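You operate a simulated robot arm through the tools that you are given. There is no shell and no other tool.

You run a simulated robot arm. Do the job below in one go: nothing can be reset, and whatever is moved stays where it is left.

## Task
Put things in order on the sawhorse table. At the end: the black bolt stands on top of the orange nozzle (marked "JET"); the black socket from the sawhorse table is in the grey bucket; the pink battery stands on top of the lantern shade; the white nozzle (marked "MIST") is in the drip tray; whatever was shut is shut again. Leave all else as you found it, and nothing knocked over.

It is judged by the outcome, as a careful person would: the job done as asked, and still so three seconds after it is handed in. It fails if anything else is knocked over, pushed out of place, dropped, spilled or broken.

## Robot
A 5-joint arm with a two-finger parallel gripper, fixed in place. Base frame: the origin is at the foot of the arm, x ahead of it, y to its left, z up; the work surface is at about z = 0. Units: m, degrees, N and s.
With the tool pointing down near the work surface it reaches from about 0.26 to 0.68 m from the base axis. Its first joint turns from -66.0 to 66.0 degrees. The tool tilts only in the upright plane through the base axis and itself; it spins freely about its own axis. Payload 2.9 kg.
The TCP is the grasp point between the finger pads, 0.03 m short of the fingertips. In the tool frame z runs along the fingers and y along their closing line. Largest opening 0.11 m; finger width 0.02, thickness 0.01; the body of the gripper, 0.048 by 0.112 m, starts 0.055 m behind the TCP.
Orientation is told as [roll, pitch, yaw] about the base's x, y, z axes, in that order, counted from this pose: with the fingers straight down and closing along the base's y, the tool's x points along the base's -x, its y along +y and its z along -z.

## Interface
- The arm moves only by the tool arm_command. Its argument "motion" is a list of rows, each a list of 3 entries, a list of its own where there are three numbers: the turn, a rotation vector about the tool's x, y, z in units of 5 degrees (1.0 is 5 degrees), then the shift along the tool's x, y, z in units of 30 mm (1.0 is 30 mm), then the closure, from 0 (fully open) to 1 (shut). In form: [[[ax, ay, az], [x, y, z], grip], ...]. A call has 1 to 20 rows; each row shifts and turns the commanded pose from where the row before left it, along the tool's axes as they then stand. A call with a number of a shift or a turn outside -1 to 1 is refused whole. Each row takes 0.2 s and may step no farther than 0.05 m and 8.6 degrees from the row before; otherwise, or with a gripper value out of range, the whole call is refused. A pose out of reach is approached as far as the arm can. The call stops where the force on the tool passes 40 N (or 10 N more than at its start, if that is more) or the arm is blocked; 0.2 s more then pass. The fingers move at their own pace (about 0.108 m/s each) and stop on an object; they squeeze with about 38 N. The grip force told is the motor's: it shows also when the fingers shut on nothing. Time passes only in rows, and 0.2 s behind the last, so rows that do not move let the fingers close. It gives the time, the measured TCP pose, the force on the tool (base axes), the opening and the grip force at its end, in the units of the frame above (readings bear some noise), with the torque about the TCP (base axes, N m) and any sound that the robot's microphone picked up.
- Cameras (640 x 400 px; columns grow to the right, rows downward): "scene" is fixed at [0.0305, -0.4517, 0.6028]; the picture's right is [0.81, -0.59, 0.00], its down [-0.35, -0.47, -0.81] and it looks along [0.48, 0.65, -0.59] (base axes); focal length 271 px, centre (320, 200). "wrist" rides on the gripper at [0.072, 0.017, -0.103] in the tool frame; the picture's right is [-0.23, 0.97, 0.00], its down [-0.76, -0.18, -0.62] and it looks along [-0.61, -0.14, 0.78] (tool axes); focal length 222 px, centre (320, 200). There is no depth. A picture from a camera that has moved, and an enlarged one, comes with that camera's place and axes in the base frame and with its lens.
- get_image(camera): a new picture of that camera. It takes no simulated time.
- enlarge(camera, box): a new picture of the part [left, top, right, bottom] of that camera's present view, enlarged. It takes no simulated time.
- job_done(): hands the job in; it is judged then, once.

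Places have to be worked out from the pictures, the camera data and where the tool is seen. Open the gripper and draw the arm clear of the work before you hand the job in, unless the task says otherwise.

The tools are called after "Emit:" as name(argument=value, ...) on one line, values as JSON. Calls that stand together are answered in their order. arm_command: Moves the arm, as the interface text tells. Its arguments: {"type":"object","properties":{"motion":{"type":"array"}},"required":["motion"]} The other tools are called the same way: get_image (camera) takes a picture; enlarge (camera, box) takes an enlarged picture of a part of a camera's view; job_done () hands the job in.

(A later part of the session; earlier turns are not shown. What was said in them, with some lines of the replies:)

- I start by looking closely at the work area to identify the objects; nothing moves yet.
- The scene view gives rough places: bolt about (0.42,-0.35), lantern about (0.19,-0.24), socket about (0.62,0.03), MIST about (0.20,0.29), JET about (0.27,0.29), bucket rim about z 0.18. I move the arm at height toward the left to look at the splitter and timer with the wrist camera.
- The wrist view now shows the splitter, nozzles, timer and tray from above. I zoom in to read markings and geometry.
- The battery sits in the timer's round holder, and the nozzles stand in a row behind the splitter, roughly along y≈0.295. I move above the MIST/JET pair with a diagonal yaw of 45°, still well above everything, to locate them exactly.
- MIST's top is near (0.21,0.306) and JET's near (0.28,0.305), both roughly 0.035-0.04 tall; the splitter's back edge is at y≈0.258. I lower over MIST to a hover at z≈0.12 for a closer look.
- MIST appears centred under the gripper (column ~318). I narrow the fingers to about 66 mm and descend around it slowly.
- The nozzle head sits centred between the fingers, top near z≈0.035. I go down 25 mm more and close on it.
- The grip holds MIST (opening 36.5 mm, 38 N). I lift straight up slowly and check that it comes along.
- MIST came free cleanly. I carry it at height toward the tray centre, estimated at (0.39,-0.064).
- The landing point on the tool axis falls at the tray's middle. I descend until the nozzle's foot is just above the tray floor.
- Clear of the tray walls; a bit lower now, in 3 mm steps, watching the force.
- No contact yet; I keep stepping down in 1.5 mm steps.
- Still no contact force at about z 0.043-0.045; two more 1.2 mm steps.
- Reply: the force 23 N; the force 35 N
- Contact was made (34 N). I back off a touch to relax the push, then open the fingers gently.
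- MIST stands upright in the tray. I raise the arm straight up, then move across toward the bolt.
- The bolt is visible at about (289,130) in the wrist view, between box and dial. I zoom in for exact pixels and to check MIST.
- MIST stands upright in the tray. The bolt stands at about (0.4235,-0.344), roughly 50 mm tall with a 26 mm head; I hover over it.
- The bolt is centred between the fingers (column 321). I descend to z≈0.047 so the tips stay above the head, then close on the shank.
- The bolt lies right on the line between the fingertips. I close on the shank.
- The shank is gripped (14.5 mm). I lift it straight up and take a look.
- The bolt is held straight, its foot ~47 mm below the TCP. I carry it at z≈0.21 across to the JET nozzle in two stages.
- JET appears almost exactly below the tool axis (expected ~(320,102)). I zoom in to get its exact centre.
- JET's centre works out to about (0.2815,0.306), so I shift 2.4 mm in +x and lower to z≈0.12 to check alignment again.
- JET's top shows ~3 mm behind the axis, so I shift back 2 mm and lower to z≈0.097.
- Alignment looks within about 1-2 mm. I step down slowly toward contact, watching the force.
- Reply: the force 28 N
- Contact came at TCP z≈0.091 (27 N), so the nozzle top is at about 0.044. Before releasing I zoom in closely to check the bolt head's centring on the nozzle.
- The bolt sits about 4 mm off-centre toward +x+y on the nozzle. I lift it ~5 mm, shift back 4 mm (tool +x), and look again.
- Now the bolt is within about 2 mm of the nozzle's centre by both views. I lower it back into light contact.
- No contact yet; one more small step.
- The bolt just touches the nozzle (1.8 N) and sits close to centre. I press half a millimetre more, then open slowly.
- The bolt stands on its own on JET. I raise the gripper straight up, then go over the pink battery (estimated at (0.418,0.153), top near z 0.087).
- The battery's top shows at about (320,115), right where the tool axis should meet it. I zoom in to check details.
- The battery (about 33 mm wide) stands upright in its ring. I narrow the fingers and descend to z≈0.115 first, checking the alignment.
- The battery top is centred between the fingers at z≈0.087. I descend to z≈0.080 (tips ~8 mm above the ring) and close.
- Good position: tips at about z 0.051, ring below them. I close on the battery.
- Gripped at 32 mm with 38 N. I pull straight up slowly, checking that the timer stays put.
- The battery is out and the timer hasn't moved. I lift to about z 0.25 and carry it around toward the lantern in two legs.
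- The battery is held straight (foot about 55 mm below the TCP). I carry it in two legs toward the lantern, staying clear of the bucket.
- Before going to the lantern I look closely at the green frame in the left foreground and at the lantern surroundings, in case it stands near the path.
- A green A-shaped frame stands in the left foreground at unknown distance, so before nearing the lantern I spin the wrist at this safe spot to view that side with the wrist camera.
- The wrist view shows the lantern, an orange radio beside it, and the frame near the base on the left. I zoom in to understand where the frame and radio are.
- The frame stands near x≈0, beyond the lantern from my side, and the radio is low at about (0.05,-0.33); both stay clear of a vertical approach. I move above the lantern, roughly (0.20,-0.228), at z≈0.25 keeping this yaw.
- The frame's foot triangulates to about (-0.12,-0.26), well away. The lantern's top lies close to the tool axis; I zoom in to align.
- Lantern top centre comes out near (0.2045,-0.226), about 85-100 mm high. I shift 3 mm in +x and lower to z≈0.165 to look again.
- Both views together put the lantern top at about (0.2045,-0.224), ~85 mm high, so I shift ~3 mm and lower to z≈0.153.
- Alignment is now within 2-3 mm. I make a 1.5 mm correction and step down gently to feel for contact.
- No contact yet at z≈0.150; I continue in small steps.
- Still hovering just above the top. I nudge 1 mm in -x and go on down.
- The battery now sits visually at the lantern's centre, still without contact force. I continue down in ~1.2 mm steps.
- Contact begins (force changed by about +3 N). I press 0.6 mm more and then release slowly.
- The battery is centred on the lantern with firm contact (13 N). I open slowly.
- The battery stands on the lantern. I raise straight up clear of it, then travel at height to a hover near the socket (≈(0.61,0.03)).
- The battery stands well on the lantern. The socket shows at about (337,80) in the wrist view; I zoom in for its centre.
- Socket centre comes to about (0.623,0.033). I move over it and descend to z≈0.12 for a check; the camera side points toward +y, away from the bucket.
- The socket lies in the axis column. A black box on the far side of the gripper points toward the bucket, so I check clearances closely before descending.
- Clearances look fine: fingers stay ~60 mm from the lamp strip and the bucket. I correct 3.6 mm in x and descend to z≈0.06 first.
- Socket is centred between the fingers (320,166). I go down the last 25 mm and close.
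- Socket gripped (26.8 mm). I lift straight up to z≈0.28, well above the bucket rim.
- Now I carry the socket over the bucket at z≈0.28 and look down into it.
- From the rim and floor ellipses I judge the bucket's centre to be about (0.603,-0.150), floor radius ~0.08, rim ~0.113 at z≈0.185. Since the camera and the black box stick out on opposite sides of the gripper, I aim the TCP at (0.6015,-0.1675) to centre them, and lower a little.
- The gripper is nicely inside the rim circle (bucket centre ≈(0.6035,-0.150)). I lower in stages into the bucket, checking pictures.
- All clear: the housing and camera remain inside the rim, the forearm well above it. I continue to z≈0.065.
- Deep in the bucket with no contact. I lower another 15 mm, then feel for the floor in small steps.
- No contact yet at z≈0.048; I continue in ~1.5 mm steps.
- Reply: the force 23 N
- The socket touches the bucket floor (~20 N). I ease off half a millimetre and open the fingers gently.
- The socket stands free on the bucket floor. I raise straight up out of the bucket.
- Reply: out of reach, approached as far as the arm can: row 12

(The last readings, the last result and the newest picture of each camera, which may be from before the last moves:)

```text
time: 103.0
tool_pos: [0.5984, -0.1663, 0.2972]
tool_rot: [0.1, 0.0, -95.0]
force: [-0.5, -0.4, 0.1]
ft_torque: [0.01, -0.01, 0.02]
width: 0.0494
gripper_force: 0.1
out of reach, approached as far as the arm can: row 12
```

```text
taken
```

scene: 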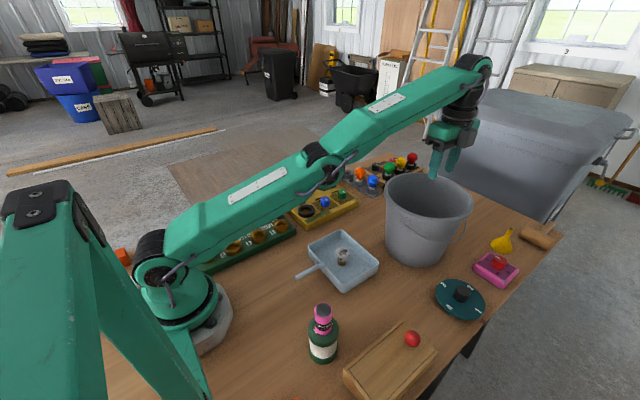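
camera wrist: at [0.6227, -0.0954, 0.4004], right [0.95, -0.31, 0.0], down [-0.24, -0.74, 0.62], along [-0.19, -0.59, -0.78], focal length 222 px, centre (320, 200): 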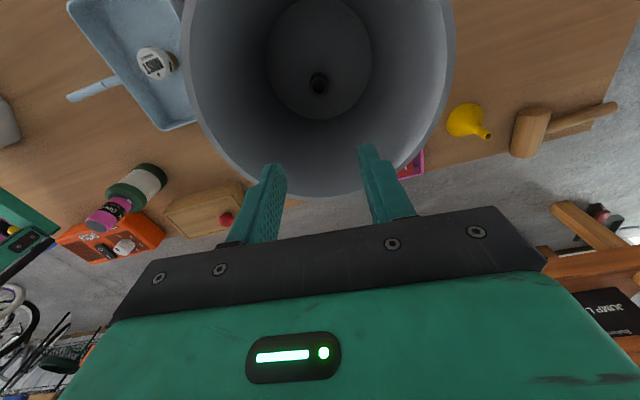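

The socket is visible standing in the bucket. I draw the arm back to a clear spot near its starting pose and open the gripper, then inspect everything.

Emit:
arm_command(motion=[[[0, 0, 0], [0.05, -0.84, 0], 0.3], [[0, 0, 0], [0.05, -0.84, 0], 0], [[0, 0, 0], [0.05, -0.84, -0.4], 0], [[0, 0, 0], [0.05, -0.84, -0.6], 0], [[0, 0, 0], [0.05, -0.84, -0.6], 0], [[0, 0, 0], [0.05, -0.84, -0.6], 0], [[0, 0, 0], [0.05, -0.84, -0.6], 0], [[0, 0, 0], [0.05, -0.84, 0], 0], [[0, 0, 0], [0, 0, 0], 0]])

Emit:
get_image(camera="scene")

Emit:
get_image(camera="wrist")

Emit:
enlarge(camera="scene", box=[170, 160, 360, 280])

Emit:
enlarge(camera="scene", box=[280, 280, 460, 400])

Emit:
enlarge(camera="scene", box=[350, 140, 570, 320])

```text
time: 105.0
tool_pos: [0.5741, -0.1674, 0.3424]
tool_rot: [-0.2, 0.0, -94.9]
force: [0.4, 0.0, -0.4]
ft_torque: [0.02, 0.02, -0.02]
width: 0.1101
gripper_force: 0.1
out of reach, approached as far as the arm can: row 1, 2, 3, 4, 5, 6, 7, 8
```

```text
taken
```

scene: 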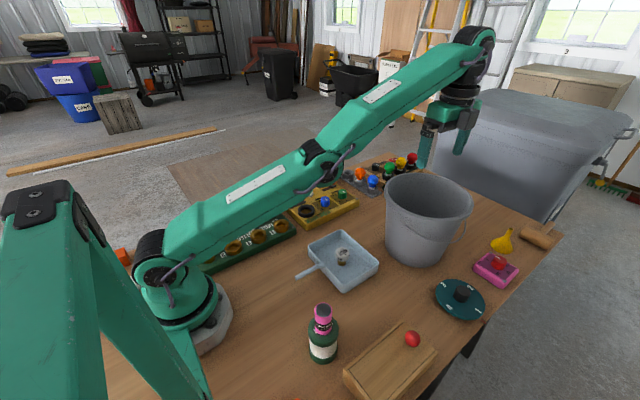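

```text
taken
camera wrist: at [0.5972, -0.0965, 0.446], right [0.95, -0.31, 0.0], down [-0.24, -0.74, 0.62], along [-0.2, -0.59, -0.78], focal length 222 px, centre (320, 200)
```

wrist: 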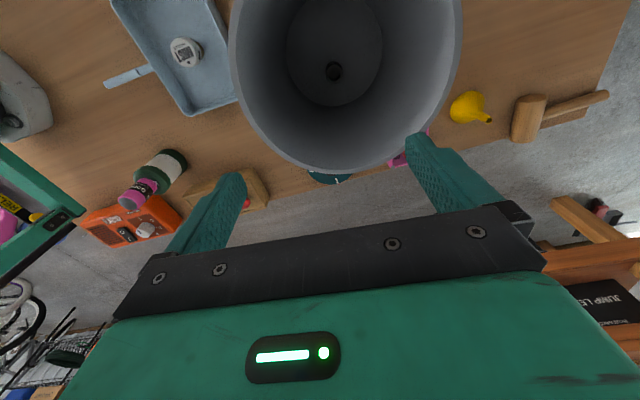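

```text
3.33 times, centred on (265, 220) of scene
camera zoom: at [0.0304, -0.4517, 0.6028], right [0.81, -0.59, 0.0], down [-0.35, -0.47, -0.81], along [0.48, 0.65, -0.59], focal length 903 px, centre (503, 133)
```

zoom: 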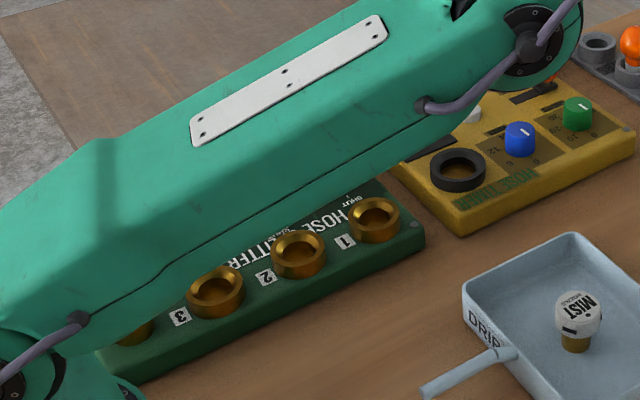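

```text
3.33 times, centred on (370, 340) of scene
camera zoom: at [0.0304, -0.4517, 0.6028], right [0.81, -0.59, 0.0], down [-0.35, -0.47, -0.81], along [0.48, 0.65, -0.59], focal length 903 px, centre (153, -267)
```

zoom: 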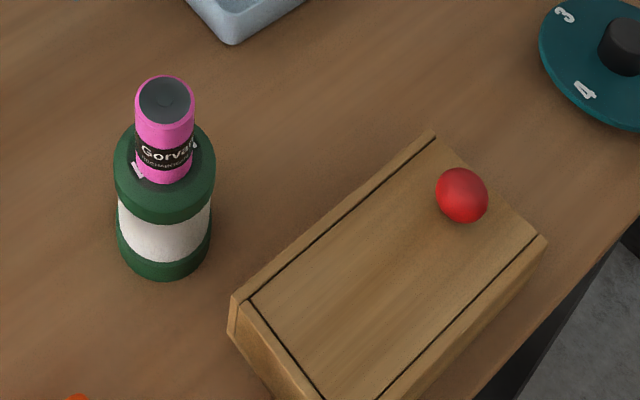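

```text
2.22 times, centred on (460, 230) of scene
camera zoom: at [0.0304, -0.4517, 0.6028], right [0.81, -0.59, 0.0], down [-0.35, -0.47, -0.81], along [0.48, 0.65, -0.59], focal length 602 px, centre (9, 133)
```

zoom: 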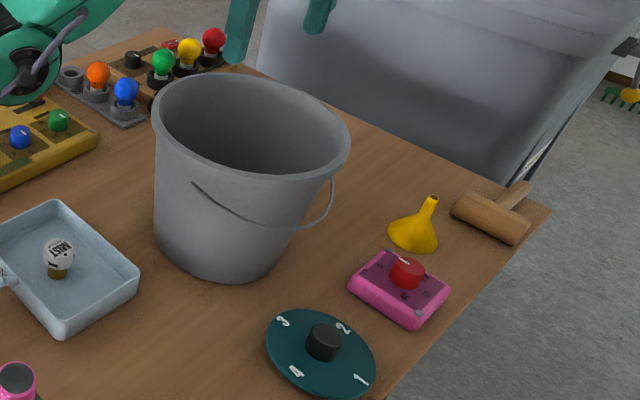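

The arm reported that it couldn't fully follow those rows and stands at (0.574,-0.167,0.342). I let it settle with idle rows to see where it goes.

Emit:
arm_command(motion=[[[0, 0, 0], [0, 0, 0], 0], [[0, 0, 0], [0, 0, 0], 0]])

Emit:
get_image(camera="scene")

```text
time: 105.6
tool_pos: [0.5734, -0.1681, 0.345]
tool_rot: [-0.1, 0.1, -95.1]
force: [-0.2, 0.1, -0.2]
ft_torque: [-0.01, 0.0, -0.02]
width: 0.1102
gripper_force: 0.1
```

```text
taken
```

scene: 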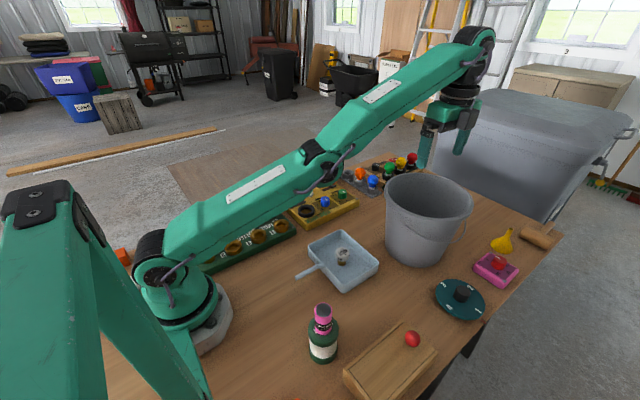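

The arm is almost fully stretched (near-singular). I try bending it by moving slightly down and inward, staying high above the bucket rim.

Emit:
arm_command(motion=[[[0, 0, 0], [0, -0.3, 0.3], 0], [[0, 0, 0], [0, -0.3, 0.3], 0], [[0, 0, 0], [0, -0.3, 0.3], 0], [[0, 0, 0], [0, 0, 0], 0]])

```text
time: 106.6
tool_pos: [0.5728, -0.1675, 0.344]
tool_rot: [0.0, 0.0, -95.0]
force: [0.5, 0.3, 0.1]
ft_torque: [0.0, -0.01, 0.01]
width: 0.1098
gripper_force: 0.0
out of reach, approached as far as the arm can: row 1, 2, 3
```

That was refused as out of reach. I try a pure downward row to see which direction frees the arm.

Emit:
arm_command(motion=[[[0, 0, 0], [0, 0, 0.5], 0], [[0, 0, 0], [0, 0, 0.5], 0], [[0, 0, 0], [0, 0, 0], 0]])

```text
time: 107.4
tool_pos: [0.5856, -0.1709, 0.3225]
tool_rot: [-0.1, 0.0, -95.0]
force: [-0.2, -0.2, 0.1]
ft_torque: [0.01, 0.0, -0.01]
width: 0.1099
gripper_force: 0.1
out of reach, approached as far as the arm can: row 1, 2
```

It slides along its reach limit. I continue with larger pure-down rows (still above the rim) to get the elbow to bend.

Emit:
arm_command(motion=[[[0, 0, 0], [0, 0, 1], 0.4], [[0, 0, 0], [0, 0, 0.8], 0.5], [[0, 0, 0], [0, 0, 0], 0.5]])

Emit:
get_image(camera="scene")

```text
time: 108.2
tool_pos: [0.6005, -0.1748, 0.2877]
tool_rot: [0.0, 0.0, -94.9]
force: [-0.4, 0.6, -0.7]
ft_torque: [0.05, -0.02, 0.02]
width: 0.0552
gripper_force: 0.0
out of reach, approached as far as the arm can: row 1, 2
```

```text
taken
```

scene: 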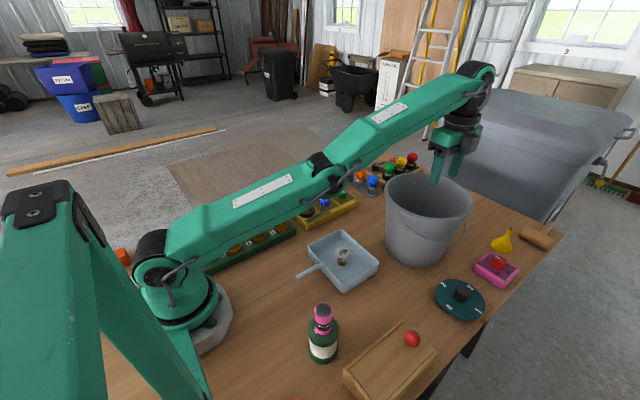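

The picture shows the elbow has sagged slightly below the straight line, which blocks inward motion. I move outward and down a little (still above the rim) to straighten it through to the normal elbow-up side.

Emit:
arm_command(motion=[[[0, 0, 0], [0, 0.6, 0.4], 0.5], [[0, 0, 0], [0, 0.6, 0.4], 0.5], [[0, 0, 0], [0, 0, 0], 0.5]])

Emit:
get_image(camera="scene")

```text
time: 109.0
tool_pos: [0.6171, -0.1726, 0.254]
tool_rot: [0.0, 0.0, -95.0]
force: [-0.2, 0.5, -0.2]
ft_torque: [-0.01, -0.03, -0.01]
width: 0.0551
gripper_force: 0.0
out of reach, approached as far as the arm can: row 1, 2
```

```text
taken
```

scene: 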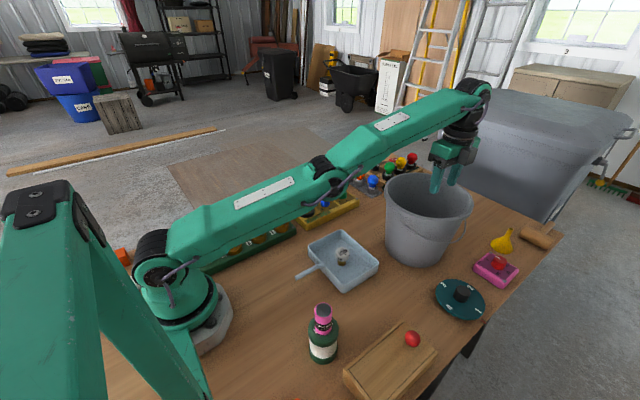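

Nearly straight now. I try a pure-down move inside the bucket opening, toward the pose (0.60,-0.17,0.23) that worked before.

Emit:
arm_command(motion=[[[0, 0, 0], [0, -0.1, 0.4], 0.5], [[0, 0, 0], [0, -0.2, 0.4], 0.5], [[0, 0, 0], [0, 0, 0], 0.5]])

Emit:
get_image(camera="scene")

```text
time: 109.8
tool_pos: [0.6214, -0.1758, 0.2343]
tool_rot: [0.0, 0.0, -95.1]
force: [-0.5, -1.0, 0.3]
ft_torque: [-0.03, 0.02, -0.02]
width: 0.055
gripper_force: 0.1
out of reach, approached as far as the arm can: row 1, 2
```

```text
taken
```

scene: 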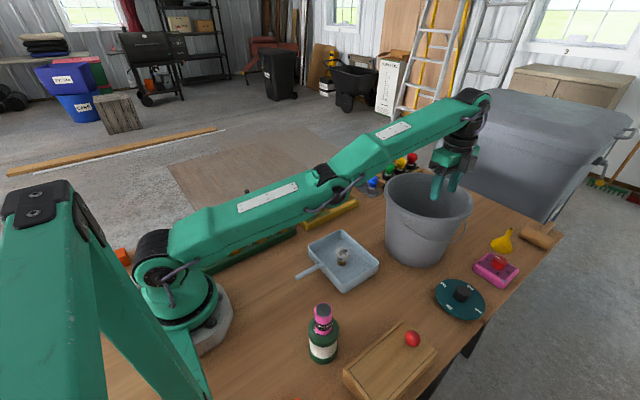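

Still sliding along the limit. I make one larger step down and slightly outward (staying inside the bucket opening, body above the rim) to push the elbow through.

Emit:
arm_command(motion=[[[0, 0, 0], [0, 0.3, 0.7], 0.5], [[0, 0, 0], [0, -0.2, 0.5], 0.5], [[0, 0, 0], [0, 0, 0], 0.5]])

Emit:
enlarge(camera="scene", box=[140, 60, 520, 300])

Emit:
get_image(camera="wrist")

```text
time: 110.6
tool_pos: [0.6235, -0.1749, 0.2002]
tool_rot: [0.2, 0.0, -95.0]
force: [-0.4, 0.6, 0.5]
ft_torque: [0.0, -0.01, 0.01]
width: 0.0549
gripper_force: 0.0
```

```text
1.67 times, centred on (330, 180) of scene
camera zoom: at [0.0304, -0.4517, 0.6028], right [0.81, -0.59, 0.0], down [-0.35, -0.47, -0.81], along [0.48, 0.65, -0.59], focal length 452 px, centre (303, 233)
```

zoom: 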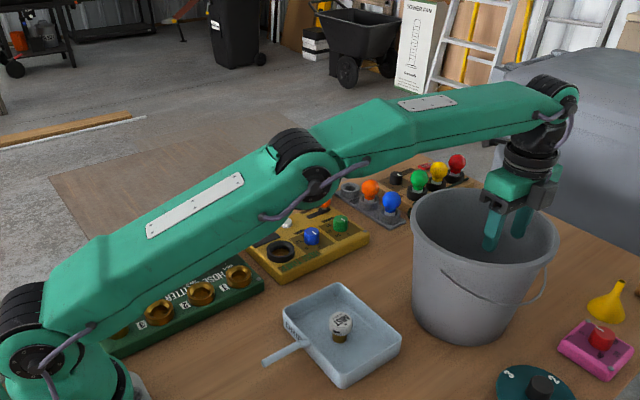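

```text
taken
camera wrist: at [0.6467, -0.1055, 0.3021], right [0.95, -0.31, 0.0], down [-0.24, -0.74, 0.62], along [-0.19, -0.59, -0.78], focal length 222 px, centre (320, 200)
```

wrist: 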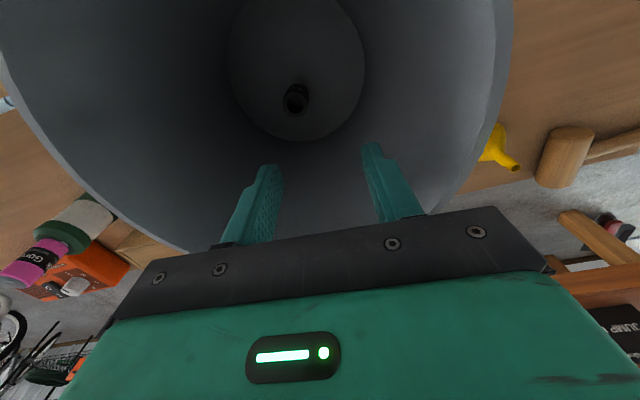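

The elbow is back up and the arm follows again. I first move inward within the bucket opening, then rise at this shorter radius.

Emit:
arm_command(motion=[[[0, 0, 0], [0, -0.5, 0], 0.5], [[0, 0, 0], [0, -0.5, 0], 0.5], [[0, 0, 0], [0, -0.5, 0], 0.5], [[0, 0, 0], [0, 0, 0], 0.5]])

Emit:
enlarge(camera="scene", box=[140, 60, 520, 300])

```text
time: 111.6
tool_pos: [0.5789, -0.1734, 0.2001]
tool_rot: [0.0, -0.1, -95.1]
force: [-0.5, 0.1, 0.1]
ft_torque: [-0.03, -0.01, 0.0]
width: 0.0553
gripper_force: 0.1
```

```text
1.67 times, centred on (330, 180) of scene
camera zoom: at [0.0304, -0.4517, 0.6028], right [0.81, -0.59, 0.0], down [-0.35, -0.47, -0.81], along [0.48, 0.65, -0.59], focal length 452 px, centre (303, 233)
```

zoom: 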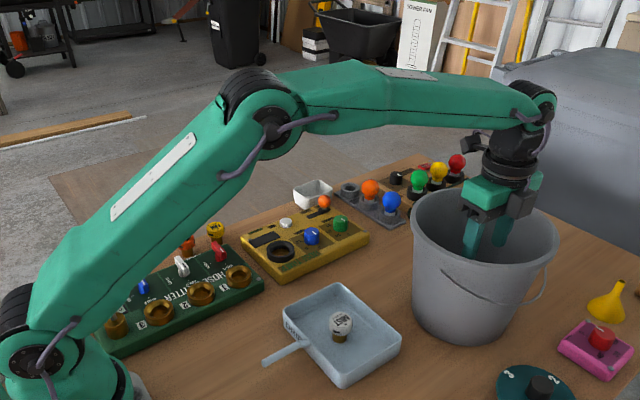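

The arm is in its normal bent posture again. I rise to about z 0.32 at this radius, then draw back toward the starting area.

Emit:
arm_command(motion=[[[0, 0, 0], [0, -0.1, -0.7], 0.5], [[0, 0, 0], [0, -0.1, -0.7], 0.5], [[0, 0, 0], [0, -0.1, -0.7], 0.5], [[0, 0, 0], [0, -0.3, -0.7], 0.3], [[0, 0, 0], [0, -0.8, -0.3], 0.2], [[0, 0, 0], [0, -0.9, -0.2], 0], [[0, 0, 0], [0.1, -0.9, -0.2], 0], [[0, 0, 0], [0.2, -0.9, -0.2], 0], [[0, 0, 0], [0.2, -0.9, -0.2], 0], [[0, 0, 0], [0, 0, 0], 0]])

Emit:
get_image(camera="scene")

Emit:
get_image(camera="wrist")

```text
time: 113.8
tool_pos: [0.4305, -0.1434, 0.3182]
tool_rot: [0.0, 0.0, -95.0]
force: [-0.2, 0.7, 0.6]
ft_torque: [0.03, -0.03, 0.03]
width: 0.11
gripper_force: 0.1
```

```text
taken
```

scene: 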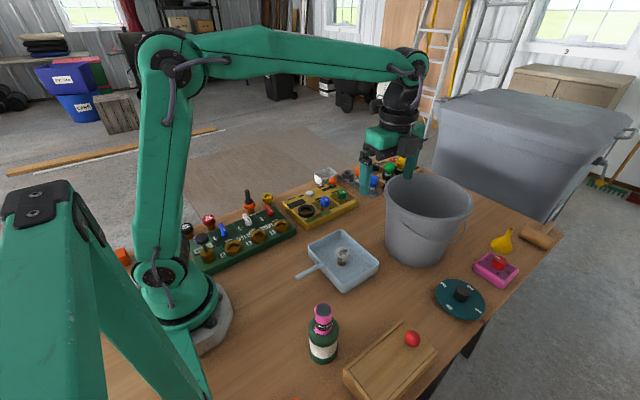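

```text
taken
camera wrist: at [0.4541, -0.073, 0.4203], right [0.95, -0.31, 0.0], down [-0.24, -0.74, 0.62], along [-0.19, -0.59, -0.78], focal length 222 px, centre (320, 200)
```

wrist: 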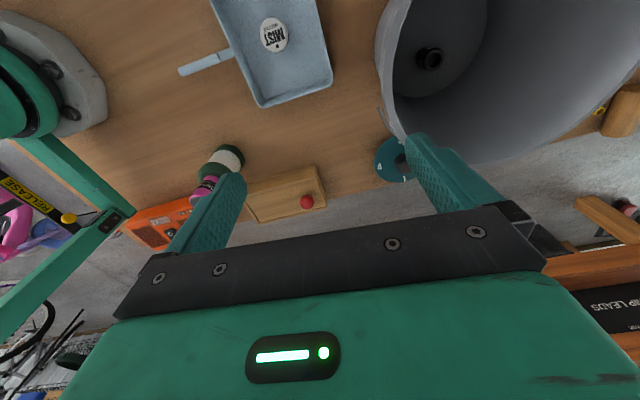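

Clear of everything now. I raise a bit more and inspect all four results closely.

Emit:
arm_command(motion=[[[0, 0, 0], [0, 0, -0.8], 0], [[0, 0, 0], [0, 0, -0.8], 0], [[0, 0, 0], [0, 0, -0.6], 0], [[0, 0, 0], [0, 0, 0], 0]])

Emit:
enlarge(camera="scene", box=[170, 150, 330, 270])

Emit:
enlarge(camera="scene", box=[280, 140, 430, 300])

Emit:
enlarge(camera="scene", box=[280, 280, 460, 400])

Emit:
enlarge(camera="scene", box=[370, 140, 570, 330])

Emit:
enlarge(camera="wrist", box=[180, 0, 500, 200])

```text
time: 114.8
tool_pos: [0.4321, -0.1448, 0.3853]
tool_rot: [0.1, -0.1, -95.0]
force: [-1.3, -0.2, 0.1]
ft_torque: [0.01, -0.01, 0.0]
width: 0.1097
gripper_force: 0.1
```

```text
3.33 times, centred on (250, 210) of scene
camera zoom: at [0.0305, -0.4517, 0.6028], right [0.81, -0.59, 0.0], down [-0.35, -0.47, -0.81], along [0.48, 0.65, -0.59], focal length 903 px, centre (553, 167)
```

zoom: 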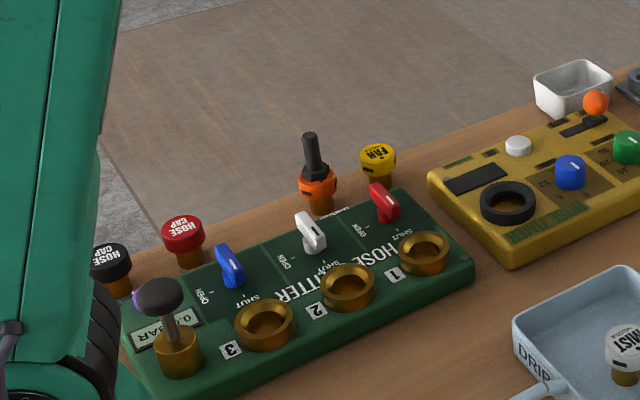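

```text
2.50 times, centred on (355, 220) of scene
camera zoom: at [0.0305, -0.4517, 0.6028], right [0.81, -0.59, 0.0], down [-0.35, -0.47, -0.81], along [0.48, 0.65, -0.59], focal length 677 px, centre (232, 150)
```

zoom: 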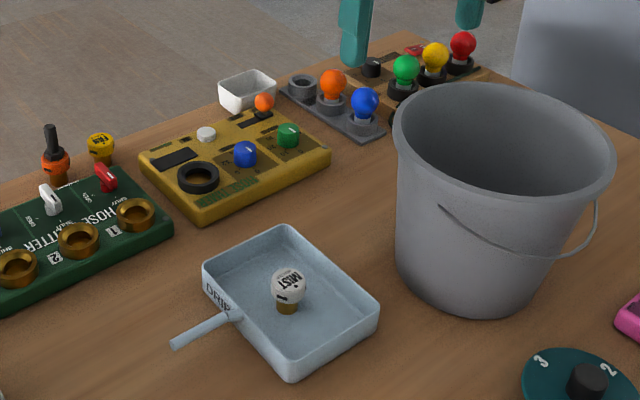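

```text
3.33 times, centred on (370, 340) of scene
camera zoom: at [0.0305, -0.4517, 0.6028], right [0.81, -0.59, 0.0], down [-0.35, -0.47, -0.81], along [0.48, 0.65, -0.59], focal length 903 px, centre (153, -267)
```

zoom: 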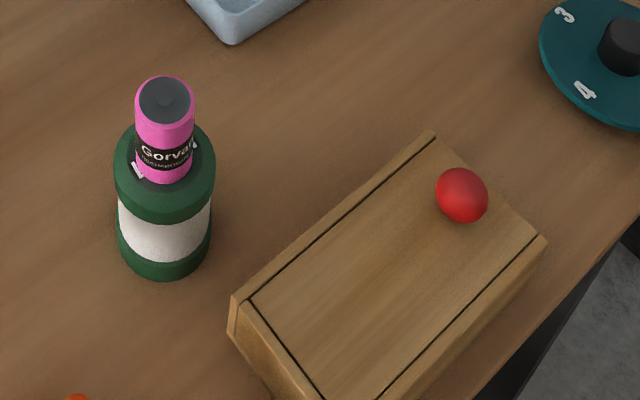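

```text
2.11 times, centred on (470, 235) of scene
camera zoom: at [0.0305, -0.4517, 0.6028], right [0.81, -0.59, 0.0], down [-0.35, -0.47, -0.81], along [0.48, 0.65, -0.59], focal length 570 px, centre (4, 126)
```

zoom: 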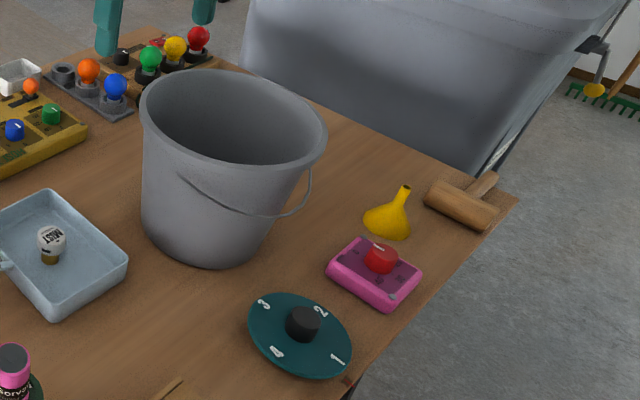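

```text
2.00 times, centred on (340, 100) of wrist
camera zoom: at [0.4548, -0.0738, 0.4873], right [0.95, -0.31, 0.0], down [-0.24, -0.74, 0.62], along [-0.19, -0.59, -0.78], focal length 444 px, centre (280, 400)
```

zoom: 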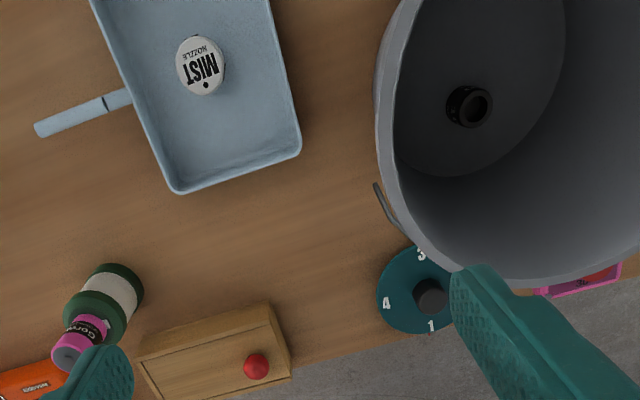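

All four results are in place: the bolt on JET, the socket in the bucket, the battery on the lantern and MIST in the drip tray. The wooden box stayed shut, the other items sit where they were, and the arm is clear with the gripper open, so I hand the job in.

Emit:
job_done()

```text
The job is handed in.
```

The job is done and handed in. In the last pictures before hand-in, everything was where you asked:

- **Bolt:** the black bolt stands on top of the orange JET nozzle, about 2–3 mm off centre.
- **Socket:** the black 10 mm socket stands on the floor of the grey bucket.
- **Battery:** the pink battery stands on top of the green and white object marked "LANTERN". I took this to be the lantern shade, as nothing else on the table fitted.
- **White nozzle:** the MIST nozzle stands upright in the drip tray.
- **Shut things:** I didn't need to open anything. The wooden box is still shut.

The hose timer's display went blank because the battery came out of it. Nothing else looked moved or knocked over.

After placing the socket, the arm got stuck near full stretch over the bucket, so I had to work it free. The fingers dipped back inside the bucket opening, and I felt no contact. The gripper is open and the arm is clear of the work.
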